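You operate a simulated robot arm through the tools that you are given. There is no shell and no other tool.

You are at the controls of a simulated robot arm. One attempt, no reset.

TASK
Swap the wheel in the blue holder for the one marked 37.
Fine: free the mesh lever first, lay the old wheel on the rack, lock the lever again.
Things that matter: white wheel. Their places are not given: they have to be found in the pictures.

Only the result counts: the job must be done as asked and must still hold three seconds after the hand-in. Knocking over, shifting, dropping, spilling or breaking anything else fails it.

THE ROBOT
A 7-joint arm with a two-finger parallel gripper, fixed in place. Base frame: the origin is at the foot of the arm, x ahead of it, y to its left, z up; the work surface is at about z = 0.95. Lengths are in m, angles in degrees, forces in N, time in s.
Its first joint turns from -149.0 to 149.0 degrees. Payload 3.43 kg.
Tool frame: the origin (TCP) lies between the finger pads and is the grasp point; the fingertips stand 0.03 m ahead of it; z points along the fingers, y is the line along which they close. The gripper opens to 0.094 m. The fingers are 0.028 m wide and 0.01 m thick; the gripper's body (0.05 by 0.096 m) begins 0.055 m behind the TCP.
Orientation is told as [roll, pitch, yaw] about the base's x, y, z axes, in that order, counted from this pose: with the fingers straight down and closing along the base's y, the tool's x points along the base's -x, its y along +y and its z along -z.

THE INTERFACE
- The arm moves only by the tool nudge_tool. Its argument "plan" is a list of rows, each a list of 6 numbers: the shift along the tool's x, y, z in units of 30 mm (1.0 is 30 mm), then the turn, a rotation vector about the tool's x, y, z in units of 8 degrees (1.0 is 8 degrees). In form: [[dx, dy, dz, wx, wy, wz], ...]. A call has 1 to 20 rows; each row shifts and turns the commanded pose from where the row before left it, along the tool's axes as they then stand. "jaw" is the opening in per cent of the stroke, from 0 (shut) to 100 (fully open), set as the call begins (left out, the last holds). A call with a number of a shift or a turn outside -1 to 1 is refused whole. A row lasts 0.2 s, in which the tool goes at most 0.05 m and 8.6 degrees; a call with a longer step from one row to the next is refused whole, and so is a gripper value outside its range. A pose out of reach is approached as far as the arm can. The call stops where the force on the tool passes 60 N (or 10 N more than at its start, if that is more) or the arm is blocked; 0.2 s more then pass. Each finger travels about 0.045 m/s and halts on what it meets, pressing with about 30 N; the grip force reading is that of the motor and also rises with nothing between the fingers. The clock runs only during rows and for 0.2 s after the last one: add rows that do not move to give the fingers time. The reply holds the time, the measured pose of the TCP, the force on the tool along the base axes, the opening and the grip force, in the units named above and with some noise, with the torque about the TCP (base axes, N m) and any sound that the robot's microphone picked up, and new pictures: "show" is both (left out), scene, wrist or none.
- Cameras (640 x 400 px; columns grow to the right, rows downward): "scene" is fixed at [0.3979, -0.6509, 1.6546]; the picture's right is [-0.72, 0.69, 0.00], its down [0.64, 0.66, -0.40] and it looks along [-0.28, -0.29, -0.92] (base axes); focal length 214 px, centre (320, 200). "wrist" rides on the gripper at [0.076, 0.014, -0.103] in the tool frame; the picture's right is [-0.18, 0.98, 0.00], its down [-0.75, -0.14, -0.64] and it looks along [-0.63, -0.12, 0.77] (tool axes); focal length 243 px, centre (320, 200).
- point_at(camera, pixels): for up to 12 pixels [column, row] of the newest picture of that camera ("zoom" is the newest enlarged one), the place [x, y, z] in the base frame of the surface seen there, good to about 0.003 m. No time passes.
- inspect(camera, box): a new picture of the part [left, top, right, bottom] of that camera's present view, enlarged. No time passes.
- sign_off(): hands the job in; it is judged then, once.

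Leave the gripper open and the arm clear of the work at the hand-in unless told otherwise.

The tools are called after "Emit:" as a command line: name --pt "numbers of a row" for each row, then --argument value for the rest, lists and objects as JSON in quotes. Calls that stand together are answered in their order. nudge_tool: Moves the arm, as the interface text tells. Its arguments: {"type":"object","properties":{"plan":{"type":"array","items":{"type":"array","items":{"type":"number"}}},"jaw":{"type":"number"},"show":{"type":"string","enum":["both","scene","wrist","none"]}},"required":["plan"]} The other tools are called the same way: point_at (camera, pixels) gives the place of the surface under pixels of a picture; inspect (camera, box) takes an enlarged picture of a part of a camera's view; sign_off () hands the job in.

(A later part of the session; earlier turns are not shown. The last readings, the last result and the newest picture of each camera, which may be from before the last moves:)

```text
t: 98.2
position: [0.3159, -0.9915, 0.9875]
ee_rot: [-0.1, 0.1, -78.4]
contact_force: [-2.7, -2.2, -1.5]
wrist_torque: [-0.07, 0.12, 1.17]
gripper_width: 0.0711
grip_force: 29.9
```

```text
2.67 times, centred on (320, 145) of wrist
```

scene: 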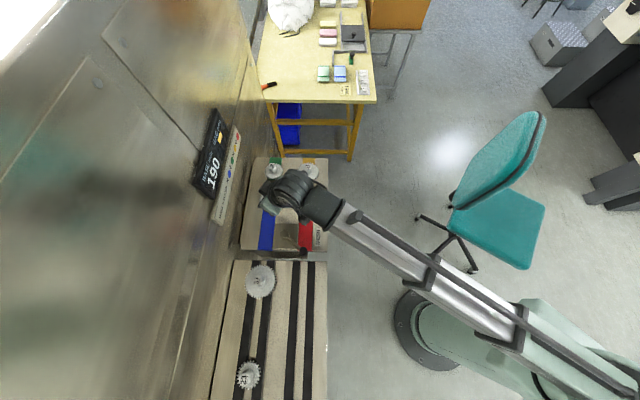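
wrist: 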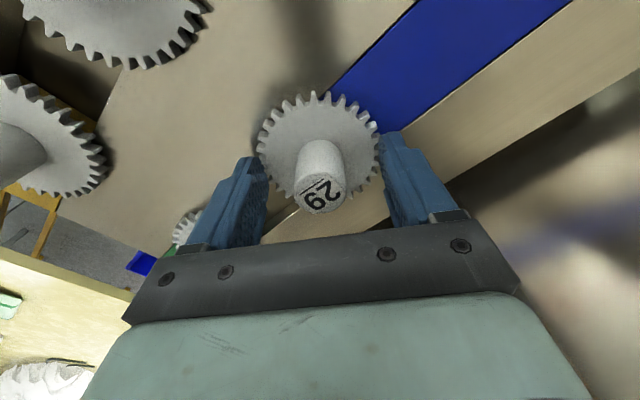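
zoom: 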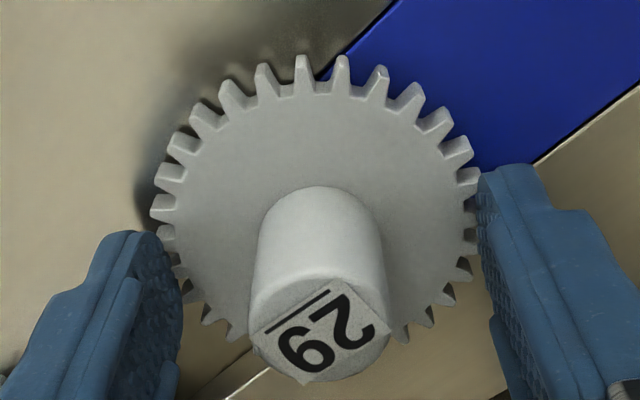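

The wheel won't turn even at over 1.2 N·m. The rim hold did take about 38 N tangentially before slipping, more than the hub's 24 N, so it may also support a stronger straight pull. I'll relax, re-close on the rim and pull upward in steps.

Emit:
nudge_tool --pt "0 0 0 0 0 0" --pt "0 0 0 0 0 -0.4" --pt "0 0 -0.02 0 0 -0.4" --pt "0 0 0 0 0 0" --jaw 90 --show "none"

Emit:
nudge_tool --pt "0 0 0 0 0 0" --pt "0 0 0 0 0 0" --pt "0 0 0 0 0 0" --pt "0 0 0 0 0 0" --jaw 0 --show "none"

Emit:
nudge_tool --pt "0 0 -0.1 0 0 0" --show "none"

Emit:
nudge_tool --pt "0 0 -0.05 0 0 0" --show "none"

Emit:
nudge_tool --pt "0 0 -0.05 0 0 0" --show "wrist"

```text
t: 99.2
position: [0.3164, -0.9927, 0.9882]
ee_rot: [0.0, -0.1, -72.0]
contact_force: [-0.4, 0.3, 0.3]
wrist_torque: [-0.02, 0.0, 0.03]
gripper_width: 0.0846
grip_force: 0.0
```

```text
t: 100.2
position: [0.3161, -0.9915, 0.9875]
ee_rot: [0.0, 0.0, -72.0]
contact_force: [-2.0, -0.2, 1.3]
wrist_torque: [-0.04, 0.11, 0.0]
gripper_width: 0.0708
grip_force: 29.6
```

```text
t: 100.6
position: [0.317, -0.993, 0.9883]
ee_rot: [0.0, 0.2, -71.9]
contact_force: [-5.8, 2.6, -20.5]
wrist_torque: [0.04, 0.22, -0.03]
gripper_width: 0.0708
grip_force: 30.2
```

```text
t: 101.0
position: [0.3169, -0.9928, 0.994]
ee_rot: [0.0, -0.1, -72.1]
contact_force: [-7.4, 0.4, -4.2]
wrist_torque: [0.04, 0.38, -0.01]
gripper_width: 0.0268
grip_force: 30.2
```

```text
t: 101.4
position: [0.3168, -0.9916, 0.9946]
ee_rot: [0.0, 0.0, -71.9]
contact_force: [-9.3, -0.9, -6.6]
wrist_torque: [0.0, 0.46, 0.03]
gripper_width: 0.0269
grip_force: 30.1
```

wrist: 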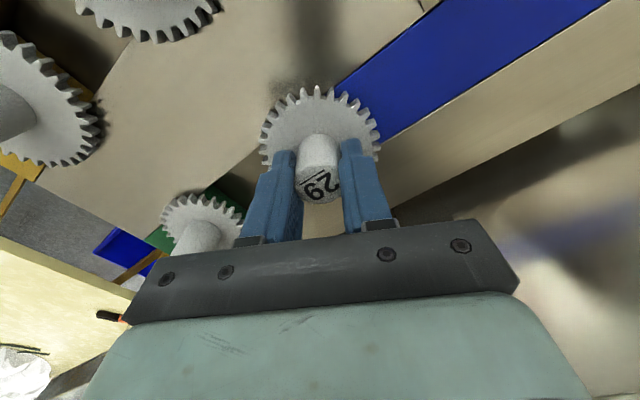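

The fingers slid up off the rim and closed on the hub again; nothing moved. One thing I haven't tried is a grip as deep as possible, with the fingertips resting on the disc so the pads surround more of the hub. I'll do that now.

Emit:
nudge_tool --pt "0 0 0 0 0 0" --pt "0 0 0 0 0 0" --pt "0 0 0.1 0 0 0" --pt "0 0 0.08 0 0 0" --pt "0 0 0 0 0 0" --jaw 50 --show "none"

Emit:
nudge_tool --pt "0 0 0.06 0 0 0" --pt "0 0 0 0 0 0" --jaw 50 --show "none"

```text
t: 102.6
position: [0.3177, -0.9922, 0.9895]
ee_rot: [-0.1, -0.1, -72.0]
contact_force: [1.2, -1.5, 11.1]
wrist_torque: [-0.02, -0.02, 0.02]
gripper_width: 0.0468
grip_force: 0.0
```

```text
t: 103.2
position: [0.3175, -0.9925, 0.99]
ee_rot: [0.0, -0.2, -72.0]
contact_force: [2.4, -3.7, 32.1]
wrist_torque: [-0.1, -0.08, 0.01]
gripper_width: 0.0468
grip_force: 0.0
```

The tips now rest on the disc (32 N), so I'll ease up to light contact, close and pull.

Emit:
nudge_tool --pt "0 0 -0.14 0 0 0" --pt "0 0 0 0 0 0" --jaw 50 --show "none"

Emit:
nudge_tool --pt "0 0 0 0 0 0" --pt "0 0 0 0 0 0" --pt "0 0 0 0 0 0" --pt "0 0 0 0 0 0" --jaw 0 --show "none"

Emit:
nudge_tool --pt "0 0 -0.1 0 0 0" --show "none"

Emit:
nudge_tool --pt "0 0 -0.06 0 0 0" --show "wrist"

```text
t: 103.8
position: [0.317, -0.9917, 0.9894]
ee_rot: [0.0, 0.1, -71.9]
contact_force: [1.8, -2.1, 3.6]
wrist_torque: [-0.07, -0.18, -0.03]
gripper_width: 0.0472
grip_force: 0.2
```

```text
t: 104.8
position: [0.3165, -0.9921, 0.9906]
ee_rot: [0.1, 0.2, -72.1]
contact_force: [-5.3, 5.4, -6.5]
wrist_torque: [0.25, 0.27, 0.03]
gripper_width: 0.0266
grip_force: 30.3
```

```text
t: 105.2
position: [0.3171, -0.9931, 0.9927]
ee_rot: [0.1, 0.3, -72.1]
contact_force: [-6.2, 7.9, -22.8]
wrist_torque: [0.22, 0.49, 0.09]
gripper_width: 0.0269
grip_force: 29.6
```

```text
t: 105.6
position: [0.3165, -0.9942, 0.9942]
ee_rot: [-0.1, 0.0, -71.9]
contact_force: [-4.1, 5.0, -23.3]
wrist_torque: [0.03, -0.25, 0.02]
gripper_width: 0.0268
grip_force: 30.1
```

wrist: 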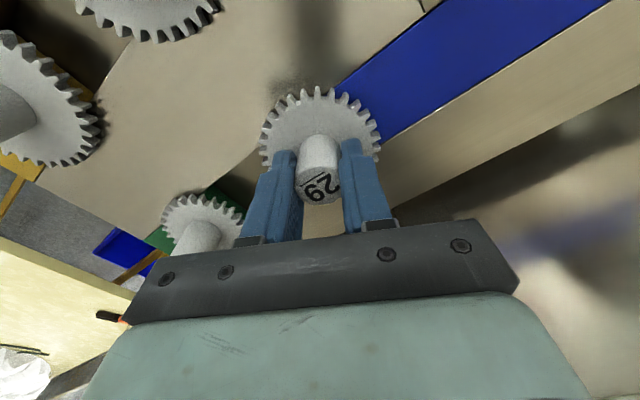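

Same result. I'll try gripping the hub along other directions, first in line with the slot and label (45°), then across it (135°), in case the hold or release depends on where the hub is squeezed.

Emit:
nudge_tool --pt "0 0 0 0 0 0" --pt "0 0 0 0 0 0" --pt "0 0 0 0 0 -1" --pt "0 0 0 0 0 -1" --pt "0 0 0 0 0 -1" --pt "0 0 0.03 0 0 -0.37" --pt "0 0 0 0 0 0" --jaw 50 --show "wrist"

Emit:
nudge_tool --pt "0 0 0 0 0 0" --pt "0 0 0 0 0 0" --pt "0 0 0 0 0 0" --pt "0 0 0 0 0 0" --jaw 0 --show "none"

Emit:
nudge_tool --pt "0 0 -0.1 0 0 0" --show "none"

Emit:
nudge_tool --pt "0 0 -0.06 0 0 0" --show "none"

```text
t: 107.2
position: [0.3175, -0.9923, 0.9948]
ee_rot: [0.0, 0.1, -45.0]
contact_force: [-0.5, -0.4, -0.3]
wrist_torque: [-0.01, 0.01, 0.0]
gripper_width: 0.047
grip_force: 0.1
```

wrist: 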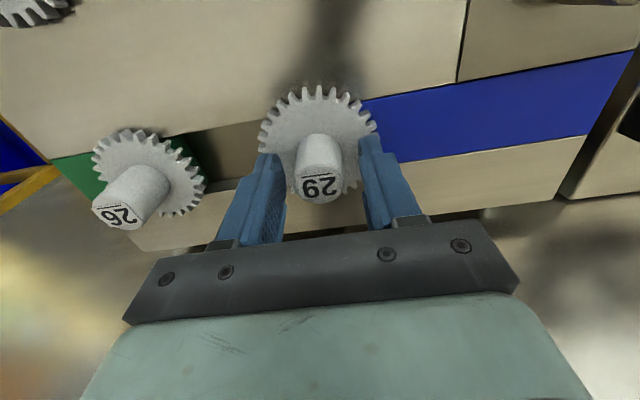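

```text
t: 108.2
position: [0.3169, -0.9922, 0.9942]
ee_rot: [0.1, 0.0, -45.2]
contact_force: [-1.5, -2.4, 0.9]
wrist_torque: [-0.08, 0.1, 0.0]
gripper_width: 0.0267
grip_force: 30.3
```

```text
t: 108.6
position: [0.3184, -0.9934, 0.9954]
ee_rot: [0.2, 0.1, -45.1]
contact_force: [-3.7, -1.4, -18.9]
wrist_torque: [-0.19, 0.2, 0.05]
gripper_width: 0.027
grip_force: 30.1
```

```text
t: 109.0
position: [0.3181, -0.9938, 0.9975]
ee_rot: [0.1, 0.0, -45.1]
contact_force: [-3.7, 0.0, -25.0]
wrist_torque: [-0.19, 0.26, 0.0]
gripper_width: 0.0269
grip_force: 30.5
```

Same 25 N slip along this direction. Another idea: the slide may have run so hard to its end that the wheel is wedged against the strip, so pushing the hub back along the slot should free it. I'll release, rise, close the fingers and turn so I can push with their stiff face along the slot.

Emit:
nudge_tool --pt "0 0 0 0 0 0" --pt "0 0 0 0 0 0" --pt "0 0 -0.9 0 0 0" --pt "0 0 -0.9 0 0 0" --pt "0 0 0 0 0 1" --pt "0 0 0 0 0 1" --pt "0 0 0 0 0 1" --pt "0 0 0 0 0 1" --pt "0 0 0 0 0 1" --pt "0 0 0 0 0 1" --pt "0 0 0 0 0 1" --pt "0 0 0 0 0 1" --pt "0 0 0 0 0 1" --pt "0 0 0 0 0 1" --pt "0 0 0 0 0 1" --pt "0 0 0 0 0 0.25" --pt "0 0 0 0 0 0" --jaw 50

```text
t: 112.6
position: [0.3166, -0.992, 1.0529]
ee_rot: [0.0, 0.0, -135.1]
contact_force: [0.0, 0.7, 0.0]
wrist_torque: [0.04, -0.01, 0.0]
gripper_width: 0.0473
grip_force: 0.1
```

scene: 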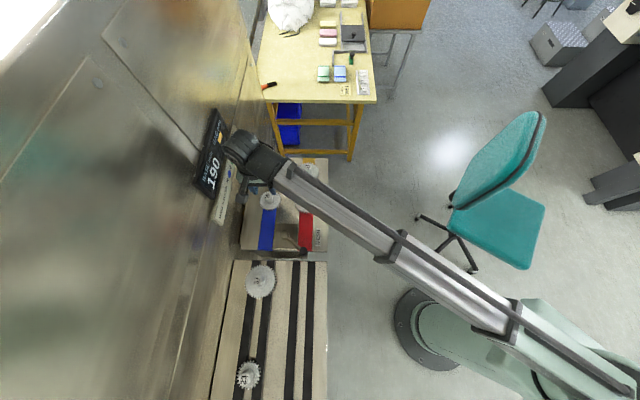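
wrist: 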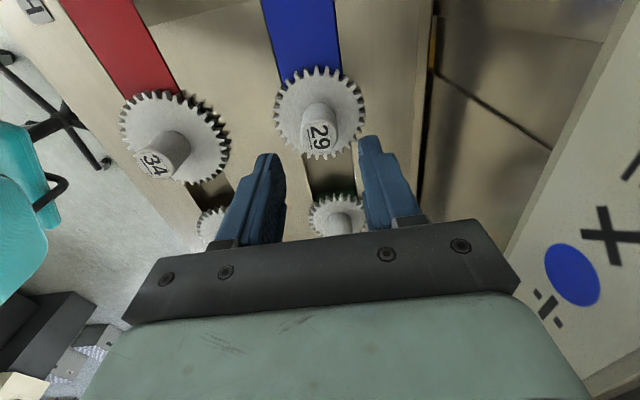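

At this yaw the jaws close across the slot (v direction), so I'll quickly test that squeeze direction too: descend, close and pull.

Emit:
nudge_tool --pt "0 0 0.7 0 0 0" --pt "0 0 0.7 0 0 0" --pt "0 0 0.55 0 0 0" --pt "0 0 0 0 0 0" --jaw 50 --show "none"

Emit:
nudge_tool --pt "0 0 0 0 0 0" --pt "0 0 0 0 0 0" --pt "0 0 0 0 0 0" --pt "0 0 0 0 0 0" --jaw 0 --show "none"

Emit:
nudge_tool --pt "0 0 -0.1 0 0 0" --show "none"

Emit:
nudge_tool --pt "0 0 -0.06 0 0 0" --show "wrist"

```text
t: 113.6
position: [0.3191, -0.9921, 0.9948]
ee_rot: [0.0, 0.0, -135.1]
contact_force: [0.2, 0.6, -0.4]
wrist_torque: [0.0, -0.01, 0.0]
gripper_width: 0.0472
grip_force: 0.0
```

```text
t: 114.6
position: [0.3176, -0.9921, 0.9953]
ee_rot: [-0.1, 0.0, -135.0]
contact_force: [-11.0, 13.0, -1.5]
wrist_torque: [0.65, 0.49, -0.03]
gripper_width: 0.0269
grip_force: 30.0
```

```text
t: 115.0
position: [0.3186, -0.9921, 0.995]
ee_rot: [-0.2, 0.0, -135.2]
contact_force: [-11.4, 14.6, -25.9]
wrist_torque: [0.61, 0.49, -0.01]
gripper_width: 0.0269
grip_force: 30.1
```

```text
t: 115.4
position: [0.3179, -0.9931, 0.9981]
ee_rot: [-0.2, 0.1, -135.1]
contact_force: [-12.0, 14.7, -26.7]
wrist_torque: [0.57, 0.48, -0.03]
gripper_width: 0.0275
grip_force: 29.6
```

wrist: 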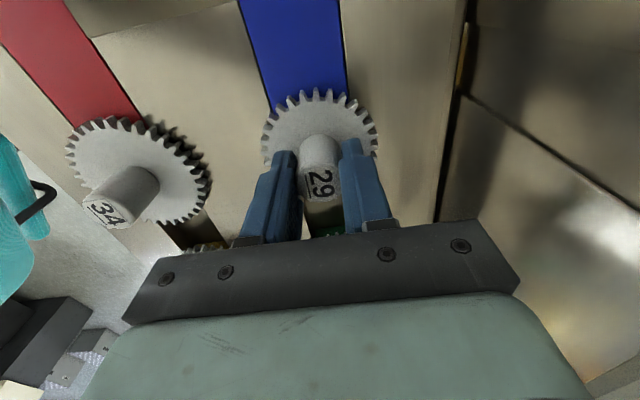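

That direction slips at 26.7 N too, but the 17 N side load shows the true hub axis is about 2.5 mm further toward +v, near (0.3155,-0.990), which is useful for later placement. Now for the slide-push test, I'll open, rise, close the fingers, and come down on the blue-strip side of the hub.

Emit:
nudge_tool --pt "0 0 0 0 0 0" --pt "0 0 0 0 0 0" --pt "0 0 -0.7 0 0 0" --pt "0 0 -0.7 0 0 0" --pt "0.8 0 0 0 0 0" --pt "0.8 0 0 0 0 0" --pt "0 -0.08 0 0 0 0" --pt "0 0 0 0 0 0" --jaw 50 --show "none"

Emit:
nudge_tool --pt "0 0 0 0 0 0" --pt "0 0 0 0 0 0" --pt "0 0 0 0 0 0" --pt "0 0 0.7 0 0 0" --pt "0 0 0.75 0 0 0" --pt "0 0 0 0 0 0" --jaw 0 --show "wrist"

```text
t: 117.2
position: [0.3488, -0.955, 1.0418]
ee_rot: [0.0, 0.0, -135.1]
contact_force: [0.4, 0.2, 0.2]
wrist_torque: [0.0, 0.01, -0.01]
gripper_width: 0.0469
grip_force: 0.2
```

```text
t: 118.6
position: [0.3484, -0.9568, 0.9981]
ee_rot: [0.0, 0.0, -135.1]
contact_force: [-0.2, -0.6, -0.6]
wrist_torque: [-0.04, 0.01, 0.0]
gripper_width: 0.0002
grip_force: 29.6
```

wrist: 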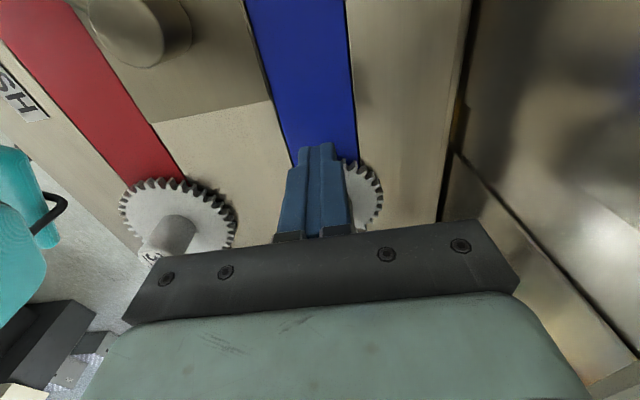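

The closed fingers are beside the hub on the +u side. I'll push toward -u: 18 mm to contact, then small steps.

Emit:
nudge_tool --pt "-0.3 0 0 0 0 0" --pt "-0.3 0 0 0 0 0" --pt "0 0 0 0 0 0" --jaw 0 --show "none"

Emit:
nudge_tool --pt "-0.1 0 0 0 0 0" --show "none"

Emit:
nudge_tool --pt "-0.1 0 0 0 0 0" --show "none"

Emit:
nudge_tool --pt "-0.1 0 0 0 0 0" --show "none"

```text
t: 119.4
position: [0.3362, -0.9703, 0.9992]
ee_rot: [0.1, -0.1, -135.1]
contact_force: [1.5, 0.2, -0.2]
wrist_torque: [0.01, -0.03, 0.0]
gripper_width: 0.0
grip_force: 29.6
```

```text
t: 119.8
position: [0.3346, -0.9725, 0.9992]
ee_rot: [0.0, 0.0, -135.0]
contact_force: [1.1, 1.8, 0.9]
wrist_torque: [0.09, -0.05, 0.02]
gripper_width: 0.0
grip_force: 29.9
```

```text
t: 120.2
position: [0.3331, -0.9741, 0.9983]
ee_rot: [0.0, 0.1, -135.0]
contact_force: [2.2, 2.4, -1.2]
wrist_torque: [0.08, -0.08, -0.01]
gripper_width: 0.0
grip_force: 30.1
```

```text
t: 120.6
position: [0.3315, -0.9766, 0.9983]
ee_rot: [0.0, -0.1, -135.1]
contact_force: [2.8, 2.4, 0.0]
wrist_torque: [0.05, -0.11, 0.01]
gripper_width: 0.0
grip_force: 29.7
```

The hub moves along the slot with only about 3–4 N, so the holder is loose in this direction. I'll look at it.

Emit:
inspect --camera "scene" --box '[245, 160, 335, 240]'

Emit:
nudge_tool --pt "-0.2 0 0 0 0 0" --pt "-0.2 0 0 0 0 0" --show "wrist"

Emit:
inspect --camera "wrist" --box '[220, 60, 440, 220]'

```text
5.00 times, centred on (290, 200) of scene
```

zoom: 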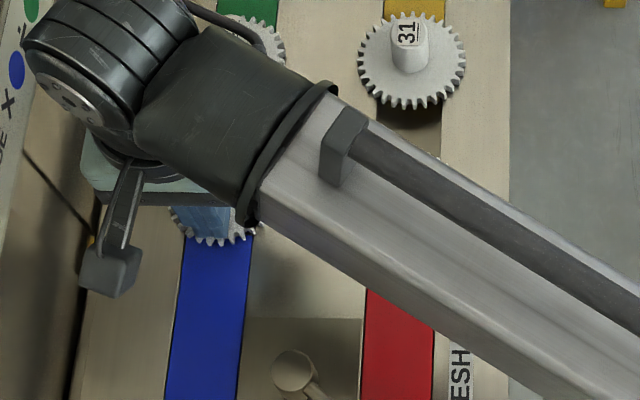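

```text
t: 121.2
position: [0.322, -0.9839, 0.9982]
ee_rot: [0.0, 0.0, -135.1]
contact_force: [4.0, 1.6, 0.3]
wrist_torque: [0.03, -0.06, 0.01]
gripper_width: 0.0
grip_force: 29.7
```

wrist: 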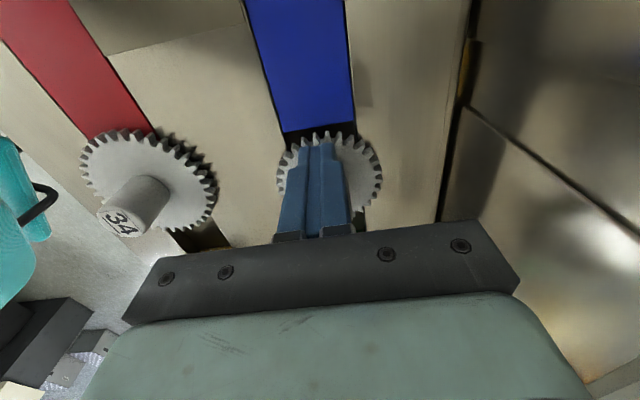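

```text
2.50 times, centred on (330, 140) of wrist
```

zoom: 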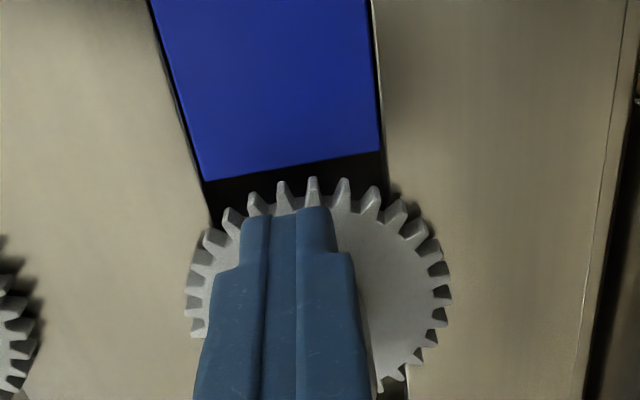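

The wheel slides freely: a dark gap has opened between the blue strip and wheel 29, so the holder moves by hand when the lever is free. I'll lift the tool clear and see whether it stays there.

Emit:
nudge_tool --pt "0.25 0 0 0 0 0" --pt "0 0 -0.8 0 0 0" --pt "0 0 -0.8 0 0 0" --pt "-0.5 0 -0.8 0 0 0" --pt "-0.6 0 0 0 0 0" --pt "0 0 0 0 0 0" --jaw 60

Emit:
inspect --camera "wrist" --box '[240, 40, 420, 180]'

```text
t: 122.6
position: [0.3034, -1.0034, 1.0691]
ee_rot: [0.0, -0.1, -135.1]
contact_force: [-0.7, 0.6, 0.6]
wrist_torque: [-0.01, 0.01, 0.01]
gripper_width: 0.0564
grip_force: 0.0
```

scene: 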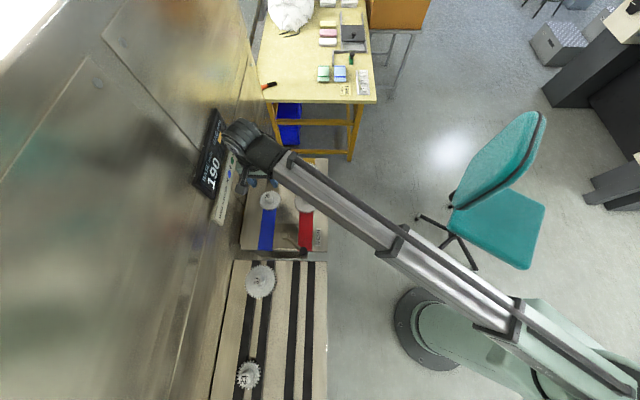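
wrist: 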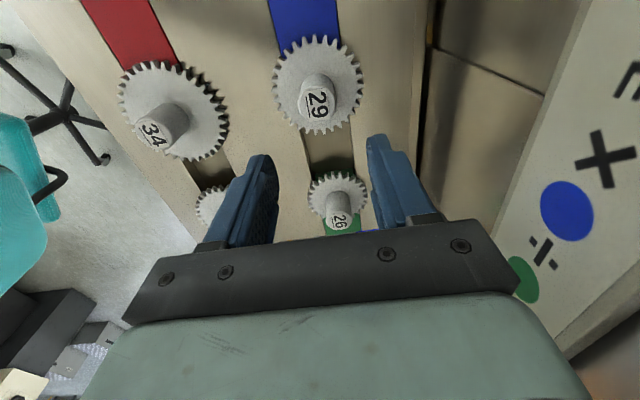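

```text
2.86 times, centred on (330, 110) of wrist
```

zoom: 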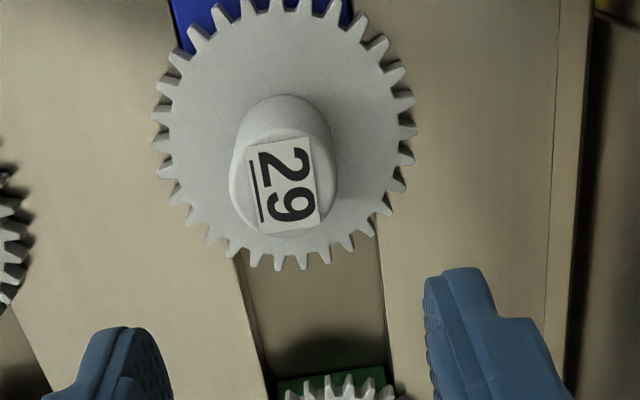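

The holder springs back to its end stop by itself, so it's lightly spring-loaded outward and wasn't wedged. I'll grip the hub across the slot, draw it along the slot in steps, and test the lift at each place, in case there's one removal position.

Emit:
nudge_tool --pt "0.58 0 0.5 0 0 0" --pt "0 0 0.7 0 0 0" --pt "0 0 0.7 0 0 0" --pt "0 0 0.6 0 0 0" --pt "0 0 0 0 0 0" --jaw 60 --show "wrist"

Emit:
nudge_tool --pt "0 0 0 0 0 0" --pt "0 0 0 0 0 0" --pt "0 0 0 0 0 0" --pt "0 0 0 0 0 0" --jaw 0 --show "none"

```text
t: 123.8
position: [0.3153, -0.991, 0.9961]
ee_rot: [0.0, 0.0, -135.2]
contact_force: [0.4, 0.7, -0.3]
wrist_torque: [0.02, -0.04, 0.01]
gripper_width: 0.0561
grip_force: 0.1
```

wrist: 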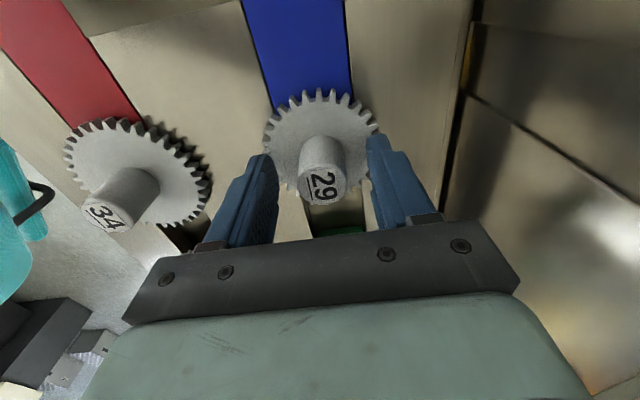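

```text
t: 124.8
position: [0.3156, -0.9908, 0.9957]
ee_rot: [0.0, 0.0, -135.1]
contact_force: [6.3, -7.8, 1.2]
wrist_torque: [-0.39, -0.3, 0.02]
gripper_width: 0.0267
grip_force: 30.3
```

Emit:
nudge_tool --pt "-0.33 0.03 0 0 0 0" --pt "0 0 0 0 0 0" --show "none"

Emit:
nudge_tool --pt "0 0 -0.1 0 0 0" --show "none"

Emit:
nudge_tool --pt "-0.33 0 0 0 0 0" --pt "0 0 0 0 0 0" --show "none"

Emit:
nudge_tool --pt "-0.33 0 0 0 0 0" --pt "0 0 0 0 0 0" --show "wrist"

```text
t: 125.4
position: [0.3094, -0.9975, 0.9951]
ee_rot: [0.0, -0.1, -135.0]
contact_force: [10.2, -4.8, 3.6]
wrist_torque: [-0.26, -0.54, 0.01]
gripper_width: 0.0269
grip_force: 30.2
```

```text
t: 125.8
position: [0.3093, -0.9979, 0.9947]
ee_rot: [-0.1, 0.1, -135.0]
contact_force: [9.9, -5.7, -16.2]
wrist_torque: [-0.35, -0.56, 0.06]
gripper_width: 0.0266
grip_force: 30.0
```

```text
t: 126.4
position: [0.3032, -1.0064, 0.996]
ee_rot: [-0.1, 0.0, -135.1]
contact_force: [7.0, -1.9, -26.1]
wrist_torque: [-0.25, -0.37, -0.01]
gripper_width: 0.0269
grip_force: 30.0
```

```text
t: 127.0
position: [0.2956, -1.0117, 0.9988]
ee_rot: [-0.1, 0.0, -135.2]
contact_force: [6.2, -0.2, -24.0]
wrist_torque: [-0.18, -0.31, 0.03]
gripper_width: 0.0268
grip_force: 28.9
```

wrist: 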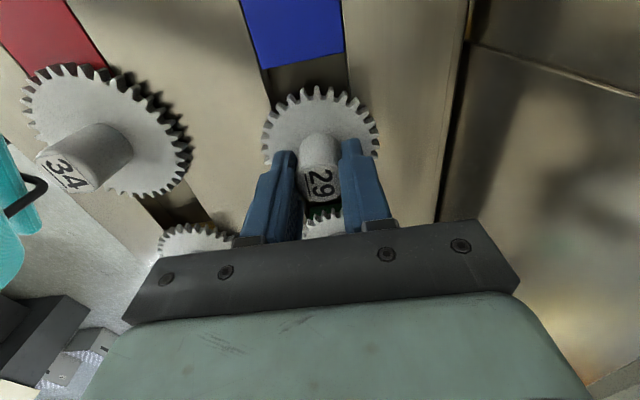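

At mid-slot it's still fixed to its carriage. One thing not tested is pressing on the hub's top face itself, as with a push-release pin. I'll release, rise, close the fingers and press gently on the hub top.

Emit:
nudge_tool --pt "0 0 0 0 0 0" --pt "0 0 0 0 0 0" --pt "0 0 -0.8 0 0 0" --pt "0 0 -0.8 0 0 0" --pt "0.47 0 0 0 0 0" --pt "0.47 0 0 0 0 0" --pt "0 0 0 0 0 0" --jaw 55 --show "wrist"

Emit:
inspect --camera "wrist" --box '[240, 40, 420, 180]'

```text
t: 128.6
position: [0.3157, -0.9903, 1.0469]
ee_rot: [-0.1, 0.0, -135.2]
contact_force: [-0.4, -0.6, -0.2]
wrist_torque: [0.01, -0.01, 0.0]
gripper_width: 0.0518
grip_force: 0.0
```

wrist: 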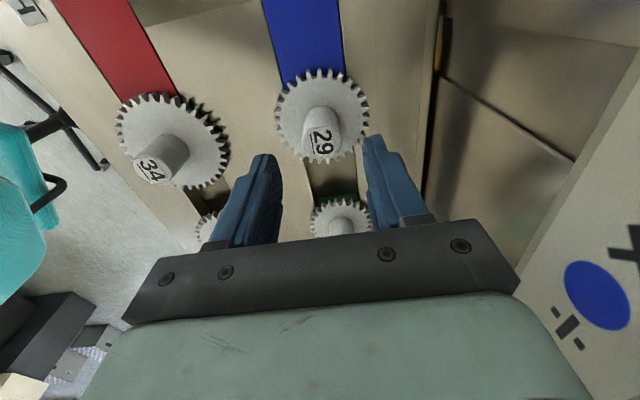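

```text
2.86 times, centred on (330, 110) of wrist
```

zoom: 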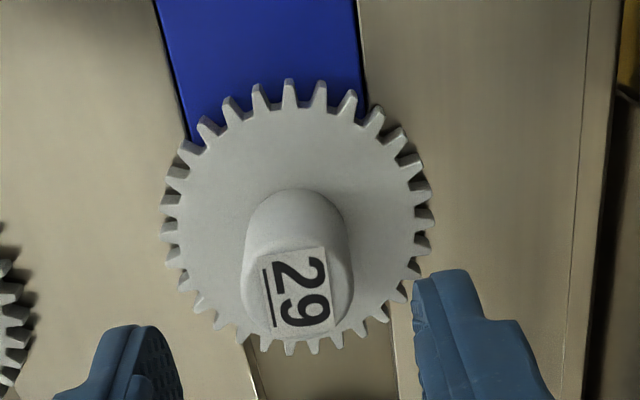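

Emit:
nudge_tool --pt "0 0 0 0 0 0" --pt "0 0 0 0 0 0" --pt "0 0 0 0 0 0" --pt "0 0 0.4 0 0 0" --pt "0 0 0.25 0 0 0" --pt "0 0 0 0 0 0" --jaw 0 --show "none"

Emit:
nudge_tool --pt "0 0 0.1 0 0 0" --show "none"

Emit:
nudge_tool --pt "0 0 0.1 0 0 0" --show "none"

Emit:
nudge_tool --pt "0 0 0.1 0 0 0" --show "none"

```text
t: 130.0
position: [0.3149, -0.991, 1.0261]
ee_rot: [0.0, 0.0, -135.1]
contact_force: [-0.1, -0.3, 0.0]
wrist_torque: [0.02, 0.02, -0.02]
gripper_width: 0.0002
grip_force: 30.3
```

```text
t: 130.4
position: [0.3169, -0.9924, 1.0233]
ee_rot: [-0.1, 0.0, -135.1]
contact_force: [-0.3, -0.4, 0.3]
wrist_torque: [0.0, 0.04, -0.06]
gripper_width: 0.0
grip_force: 29.7
```

```text
t: 130.8
position: [0.3145, -0.9925, 1.0237]
ee_rot: [0.3, -0.1, -135.0]
contact_force: [1.9, -1.7, 22.6]
wrist_torque: [-0.04, -0.06, -0.01]
gripper_width: 0.0001
grip_force: 30.0
```

```text
t: 131.2
position: [0.3161, -0.9919, 1.0247]
ee_rot: [0.4, -0.2, -135.0]
contact_force: [4.7, -6.0, 53.1]
wrist_torque: [-0.14, -0.17, 0.01]
gripper_width: 0.0
grip_force: 29.6
```

The hub top is solid at 53 N with no click. I'll back off and test the lift once more after that press.

Emit:
nudge_tool --pt "0 0 -0.5 0 0 0" --pt "0 0 -0.2 0 0 0" --pt "0 0 0 0 0 0" --pt "0 0 0 0 0 0" --pt "0 0 0.7 0 0 0" --pt "0 0.03 0.7 0 0 0" --pt "0 0 0 0 0 0" --jaw 55 --show "none"

Emit:
nudge_tool --pt "0 0 0.15 0 0 0" --pt "0 0 0 0 0 0" --pt "0 0 0 0 0 0" --pt "0 0 0 0 0 0" --jaw 0 --show "none"

Emit:
nudge_tool --pt "0 0 -0.1 0 0 0" --show "none"

Emit:
nudge_tool --pt "0 0 -0.06 0 0 0" --show "wrist"

```text
t: 132.8
position: [0.3142, -0.9919, 0.9959]
ee_rot: [0.0, 0.0, -135.1]
contact_force: [0.6, 0.6, -0.6]
wrist_torque: [0.03, -0.04, 0.02]
gripper_width: 0.0518
grip_force: 0.1
```

```text
t: 133.8
position: [0.3144, -0.9928, 0.9915]
ee_rot: [0.1, 0.0, -135.1]
contact_force: [5.5, -5.6, 3.3]
wrist_torque: [-0.28, -0.3, -0.02]
gripper_width: 0.0271
grip_force: 29.9
```

```text
t: 134.2
position: [0.3154, -0.9932, 0.9928]
ee_rot: [-0.1, 0.1, -135.1]
contact_force: [5.0, -4.6, -19.6]
wrist_torque: [-0.33, -0.25, 0.0]
gripper_width: 0.0269
grip_force: 30.3
```

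```text
t: 134.6
position: [0.3155, -0.9926, 0.9945]
ee_rot: [-0.1, 0.1, -135.1]
contact_force: [3.8, -3.4, -26.4]
wrist_torque: [-0.23, -0.26, 0.01]
gripper_width: 0.0271
grip_force: 30.3
```

wrist: 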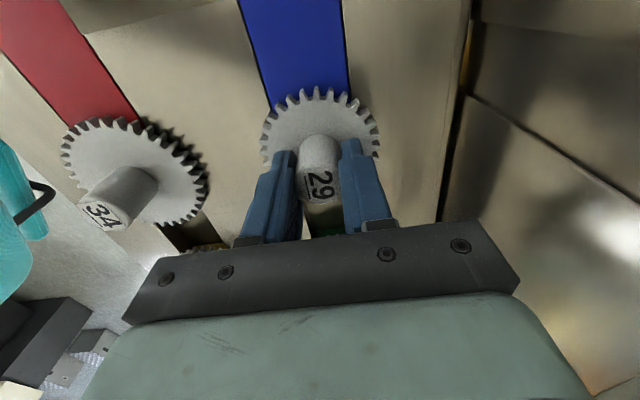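

Still fixed. Before any further force I'll look over the whole scene for instructions, tools or controls I may have missed.

Emit:
inspect --camera "scene" --box '[240, 0, 440, 125]'

Emit:
inspect --camera "scene" --box '[0, 0, 250, 200]'

Emit:
inspect --camera "scene" --box '[150, 200, 350, 400]'

```text
3.20 times, centred on (340, 62) of scene
```

zoom: 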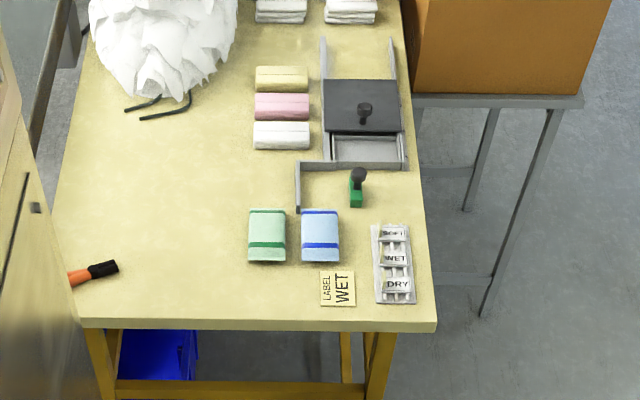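

```text
2.00 times, centred on (125, 100) of scene
```

zoom: 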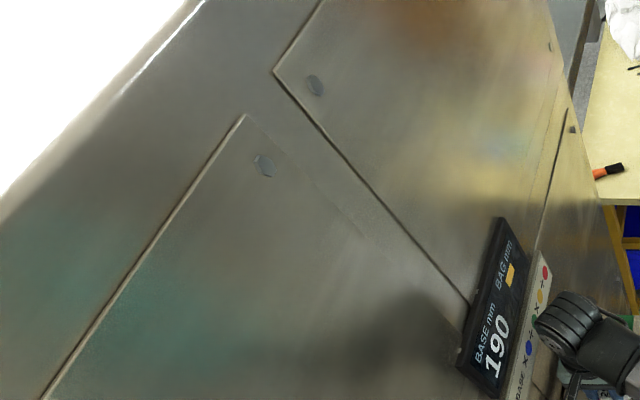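

```text
2.00 times, centred on (250, 300) of scene
```

zoom: 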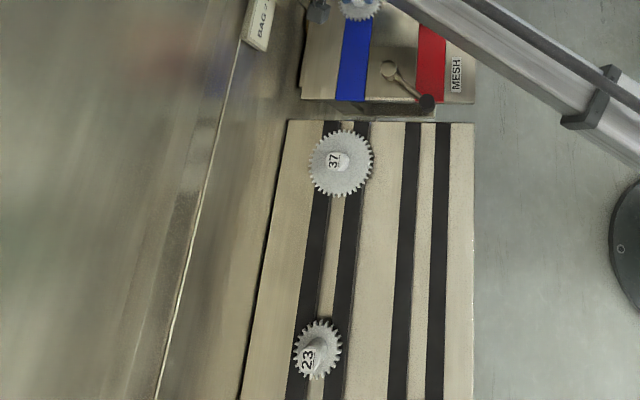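

The scene offers no hint; the table belongs to another job. Since the holder is spring-loaded and movable, I'll check whether it can be pushed further outward (+u) than where it rests. I'll release the hub and come down with closed fingers on its inner (-u) side.

Emit:
nudge_tool --pt "0 0 0 0 0 0" --pt "0 0 0 0 0 0" --pt "0 0 -0.8 0 0 0" --pt "0 0 -0.8 0 0 0" --pt "-0.75 0 0 0 0 0" --pt "-0.75 0 0 0 0 0" --pt "0 0 0 0 0 0" --jaw 55 --show "none"

Emit:
nudge_tool --pt "0 0 0 0 0 0" --pt "0 0 0 0 0 0" --pt "0 0 0 0 0 0" --pt "0 0 0.75 0 0 0" --pt "0 0 0.75 0 0 0" --pt "0 0 0 0 0 0" --jaw 0 --show "wrist"

```text
t: 136.2
position: [0.2841, -1.0247, 1.0464]
ee_rot: [0.0, 0.0, -135.1]
contact_force: [-0.6, -0.4, 0.1]
wrist_torque: [0.01, 0.04, -0.01]
gripper_width: 0.0518
grip_force: 0.1
```

```text
t: 137.6
position: [0.2843, -1.0233, 1.0013]
ee_rot: [-0.1, 0.0, -135.0]
contact_force: [0.0, -1.0, -0.5]
wrist_torque: [0.01, -0.01, -0.02]
gripper_width: 0.0003
grip_force: 30.2
```

wrist: 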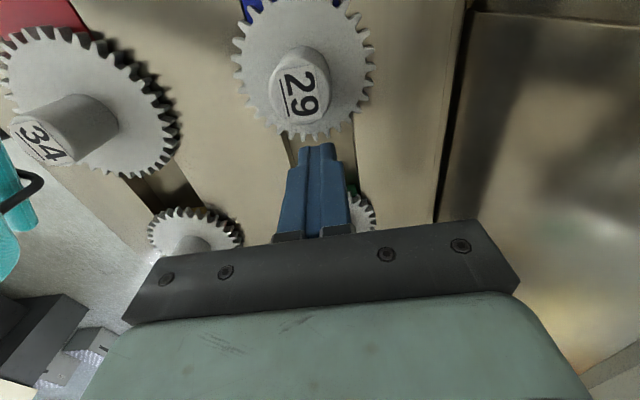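

I'll take a close look at the wheel edge and slot from here, then push +u.

Emit:
inspect --camera "wrist" --box '[225, 40, 385, 170]'

Emit:
nudge_tool --pt "0.3 0 0 0 0 0" --pt "0.25 0 0 0 0 0" --pt "0 0 0 0 0 0" --jaw 0 --show "none"

Emit:
nudge_tool --pt "0.12 0 0 0 0 0" --show "none"

Emit:
nudge_tool --pt "0.12 0 0 0 0 0" --show "none"

```text
3.08 times, centred on (305, 105) of wrist
```

zoom: 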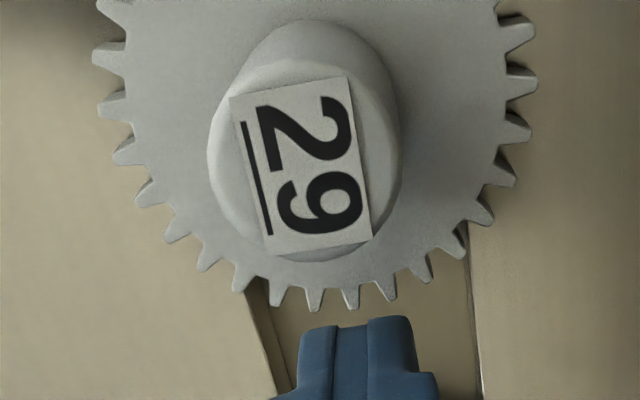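

```text
t: 138.4
position: [0.2963, -1.012, 1.0004]
ee_rot: [0.0, 0.0, -135.0]
contact_force: [0.0, -0.6, 0.4]
wrist_torque: [-0.02, -0.02, 0.0]
gripper_width: 0.0
grip_force: 30.1
```

```text
t: 138.8
position: [0.2959, -1.0111, 1.0009]
ee_rot: [0.1, -0.1, -135.1]
contact_force: [-4.6, -5.2, 3.5]
wrist_torque: [-0.14, 0.09, 0.0]
gripper_width: 0.0002
grip_force: 30.2
```

```text
t: 139.2
position: [0.297, -1.01, 1.0013]
ee_rot: [0.1, -0.4, -135.2]
contact_force: [-15.5, -19.6, 10.4]
wrist_torque: [-0.49, 0.4, -0.04]
gripper_width: 0.0
grip_force: 29.8
```

It's a hard stop at 25 N, so that's the end of travel. To learn whether this hold is general, I'll make a light comparison pull of under 15 N on wheel 34 in the red holder, ready to set it straight back if it lifts.

Emit:
nudge_tool --pt "-0.25 0 0 0 0 0" --pt "0 0 -0.8 0 0 0" --pt "0 0 -0.8 0 0 0" --pt "0.35 -0.863 0 0 0 0" --pt "0.35 -0.863 0 0 0 0" --pt "0.35 -0.863 0 0 0 0" --pt "0.35 -0.863 0 0 0 0" --pt "0.35 -0.863 0 0 0 0" --pt "0 0 0 0 0 0" --jaw 60

Emit:
inspect --camera "wrist" --box '[230, 40, 420, 190]'

```text
t: 141.2
position: [0.2413, -0.884, 1.0494]
ee_rot: [0.1, 0.0, -135.1]
contact_force: [-0.2, -1.0, -0.3]
wrist_torque: [0.0, -0.01, 0.01]
gripper_width: 0.0564
grip_force: 0.0
```

scene: 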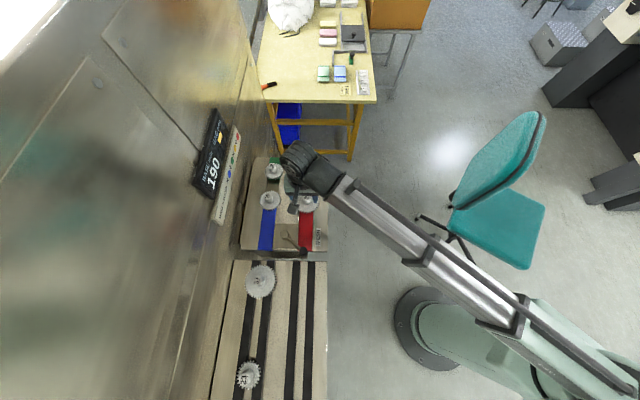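
wrist: 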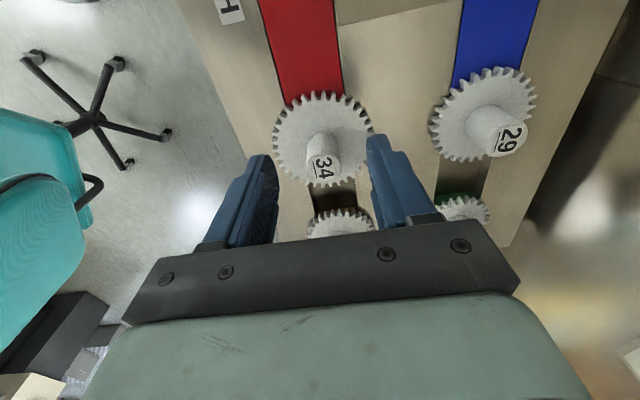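

```text
2.67 times, centred on (325, 115) of wrist
```

zoom: 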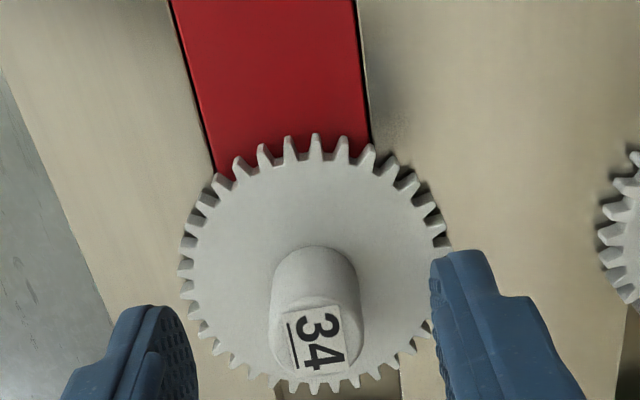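

Emit:
point_at --camera "zoom" --pixels '[[315, 335], [272, 330], [362, 335], [318, 300], [318, 378], [182, 265], [440, 235], [315, 140], [330, 388]]'

```text
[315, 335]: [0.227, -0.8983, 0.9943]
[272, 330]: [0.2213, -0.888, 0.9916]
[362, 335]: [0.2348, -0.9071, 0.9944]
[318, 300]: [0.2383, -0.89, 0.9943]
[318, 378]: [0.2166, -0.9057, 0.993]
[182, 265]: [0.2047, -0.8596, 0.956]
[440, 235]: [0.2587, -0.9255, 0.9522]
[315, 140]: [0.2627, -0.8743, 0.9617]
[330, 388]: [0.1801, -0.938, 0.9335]
```

Wheel 34's hub is at (0.228,-0.898). I'll descend, close, and pull very lightly.

Emit:
nudge_tool --pt "-0.32 0 0.3 0 0 0" --pt "-0.32 0 0.3 0 0 0" --pt "0 0 0.7 0 0 0" --pt "0 0 0.53 0 0 0" --pt "0 0 0 0 0 0" --jaw 60 --show "wrist"

Emit:
nudge_tool --pt "0 0 0 0 0 0" --pt "0 0 0 0 0 0" --pt "0 0 0 0 0 0" --pt "0 0 0 0 0 0" --jaw 0 --show "none"

Emit:
nudge_tool --pt "0 0 -0.06 0 0 0" --show "none"

```text
t: 142.4
position: [0.2282, -0.8963, 0.9932]
ee_rot: [0.0, 0.0, -135.2]
contact_force: [0.2, -0.1, -0.1]
wrist_torque: [0.0, 0.0, -0.01]
gripper_width: 0.0565
grip_force: 0.0
```

wrist: 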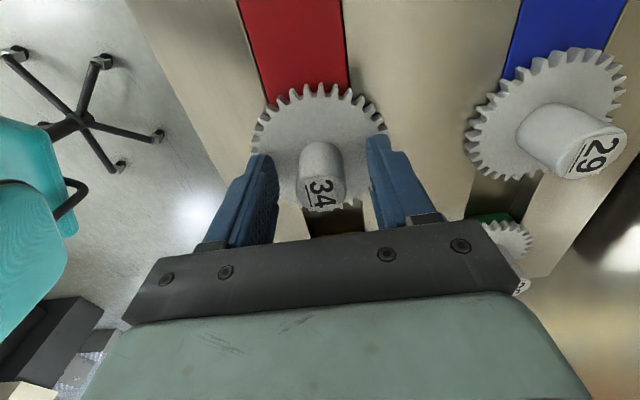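

```text
t: 143.4
position: [0.2269, -0.8965, 0.9926]
ee_rot: [0.1, -0.1, -135.1]
contact_force: [0.0, -2.4, 0.7]
wrist_torque: [-0.08, -0.01, -0.02]
gripper_width: 0.0272
grip_force: 30.0
```

```text
t: 143.8
position: [0.2279, -0.8964, 0.9949]
ee_rot: [0.0, 0.1, -135.1]
contact_force: [-1.0, -0.7, -0.1]
wrist_torque: [-0.02, 0.05, -0.01]
gripper_width: 0.0271
grip_force: 29.8
```

Wheel 34 rises with practically no force, so wheels do come off freely in the free state and only 29 is stuck. I'll set 34 straight back down and release it.

Emit:
nudge_tool --pt "0 0 0.06 0 0 0" --pt "0 0 0 0 0 0" --show "none"

Emit:
nudge_tool --pt "0 0 0 0 0 0" --pt "0 0 0 0 0 0" --pt "0 0 0 0 0 0" --pt "0 0 -0.8 0 0 0" --pt "0 0 -0.8 0 0 0" --pt "0 0 -0.8 0 0 0" --pt "0.5 0 0 0 0 0" --pt "0 0 0 0 0 0" --jaw 60

Emit:
inspect --camera "wrist" --box '[230, 20, 420, 170]'

Emit:
inspect --camera "wrist" --box '[400, 20, 560, 150]'

```text
t: 144.4
position: [0.2274, -0.8962, 0.9932]
ee_rot: [0.0, 0.1, -135.1]
contact_force: [-0.2, 0.3, 1.4]
wrist_torque: [0.0, 0.05, -0.03]
gripper_width: 0.0271
grip_force: 30.1
```

```text
t: 146.2
position: [0.2386, -0.8862, 1.0643]
ee_rot: [0.0, 0.0, -135.1]
contact_force: [0.4, 0.0, 0.9]
wrist_torque: [-0.02, -0.04, -0.01]
gripper_width: 0.0564
grip_force: 0.1
```

scene: 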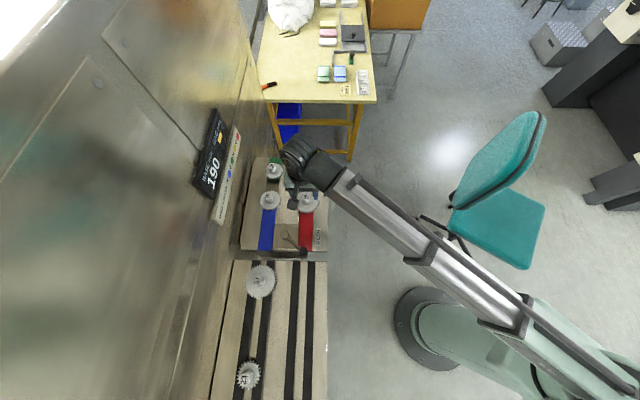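
wrist: 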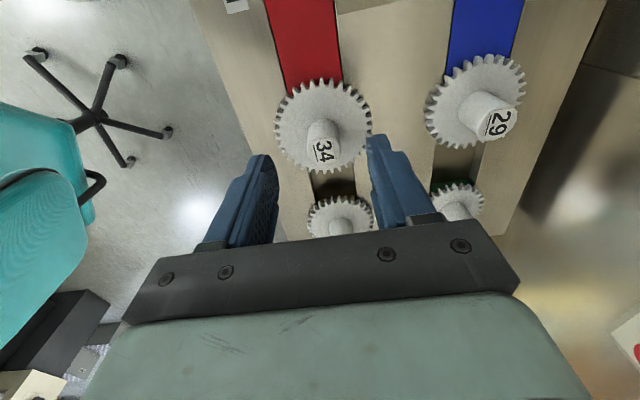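

```text
2.67 times, centred on (325, 95) of wrist
```

zoom: 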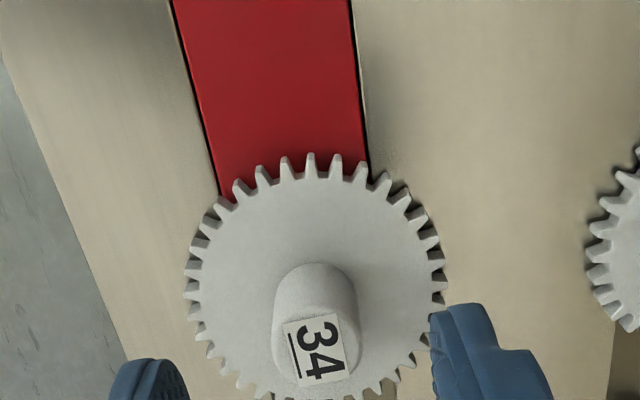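

```text
3.08 times, centred on (480, 85) of wrist
```

zoom: 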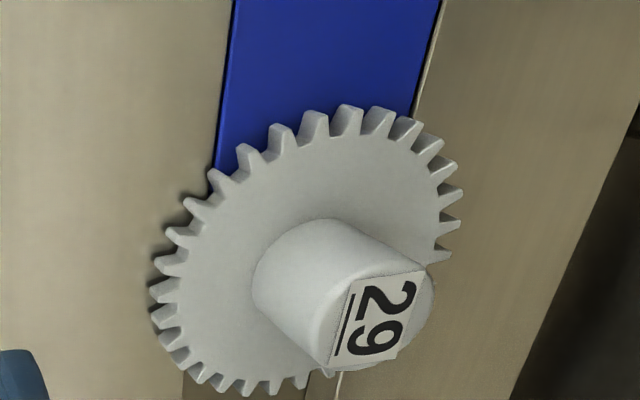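

34 is properly seated again. Only 29 is stuck on its post. A natural next step is to work the mechanism: lock the lever once and free it again, which also shows me how the locking behaves. I'll go to the knob.

Emit:
nudge_tool --pt "0 0 0 0 0 -1" --pt "0 0 0 0 0 -1" --pt "0 0 0 0 0 -1" --pt "0 0 0 0 0 -1" --pt "0 0 0 0 0 -1" --pt "0 0 0 0 0 -1" --pt "0 0 0 0 0 -1" --pt "0 0 0 0 0 -0.37" --pt "0.567 0.914 0 0 0 0" --pt "0.567 0.914 0 0 0 0" --pt "0.567 0.914 0 0 0 0" --pt "0.567 0.914 0 0 0 0" --pt "0.567 0.914 0 0 0 0" --pt "0 0 0 0 0 0" --jaw 55

Emit:
inspect --camera "scene" --box '[245, 150, 335, 240]'

```text
t: 149.2
position: [0.3504, -0.7712, 1.0653]
ee_rot: [0.0, -0.1, -76.1]
contact_force: [0.1, -0.9, -0.3]
wrist_torque: [-0.01, -0.01, 0.01]
gripper_width: 0.0518
grip_force: 0.0
```

scene: 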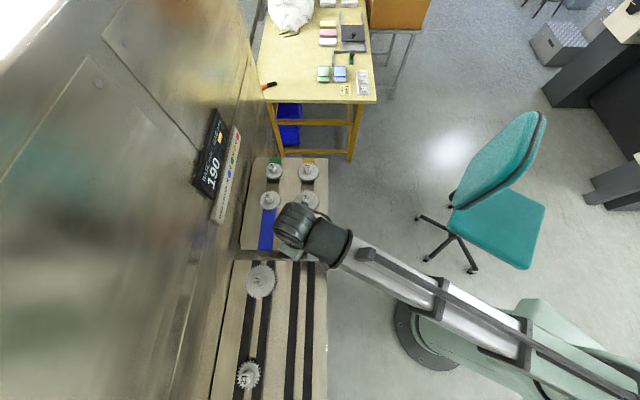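
wrist: 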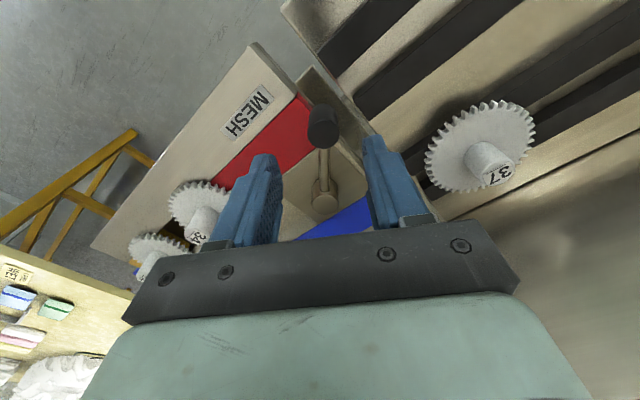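

```text
4.44 times, centred on (290, 195) of scene
```

zoom: 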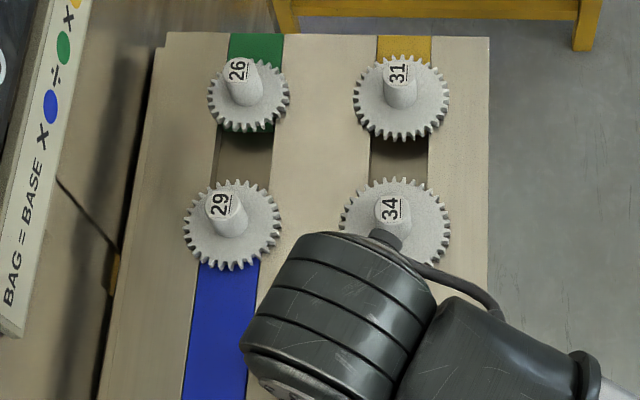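

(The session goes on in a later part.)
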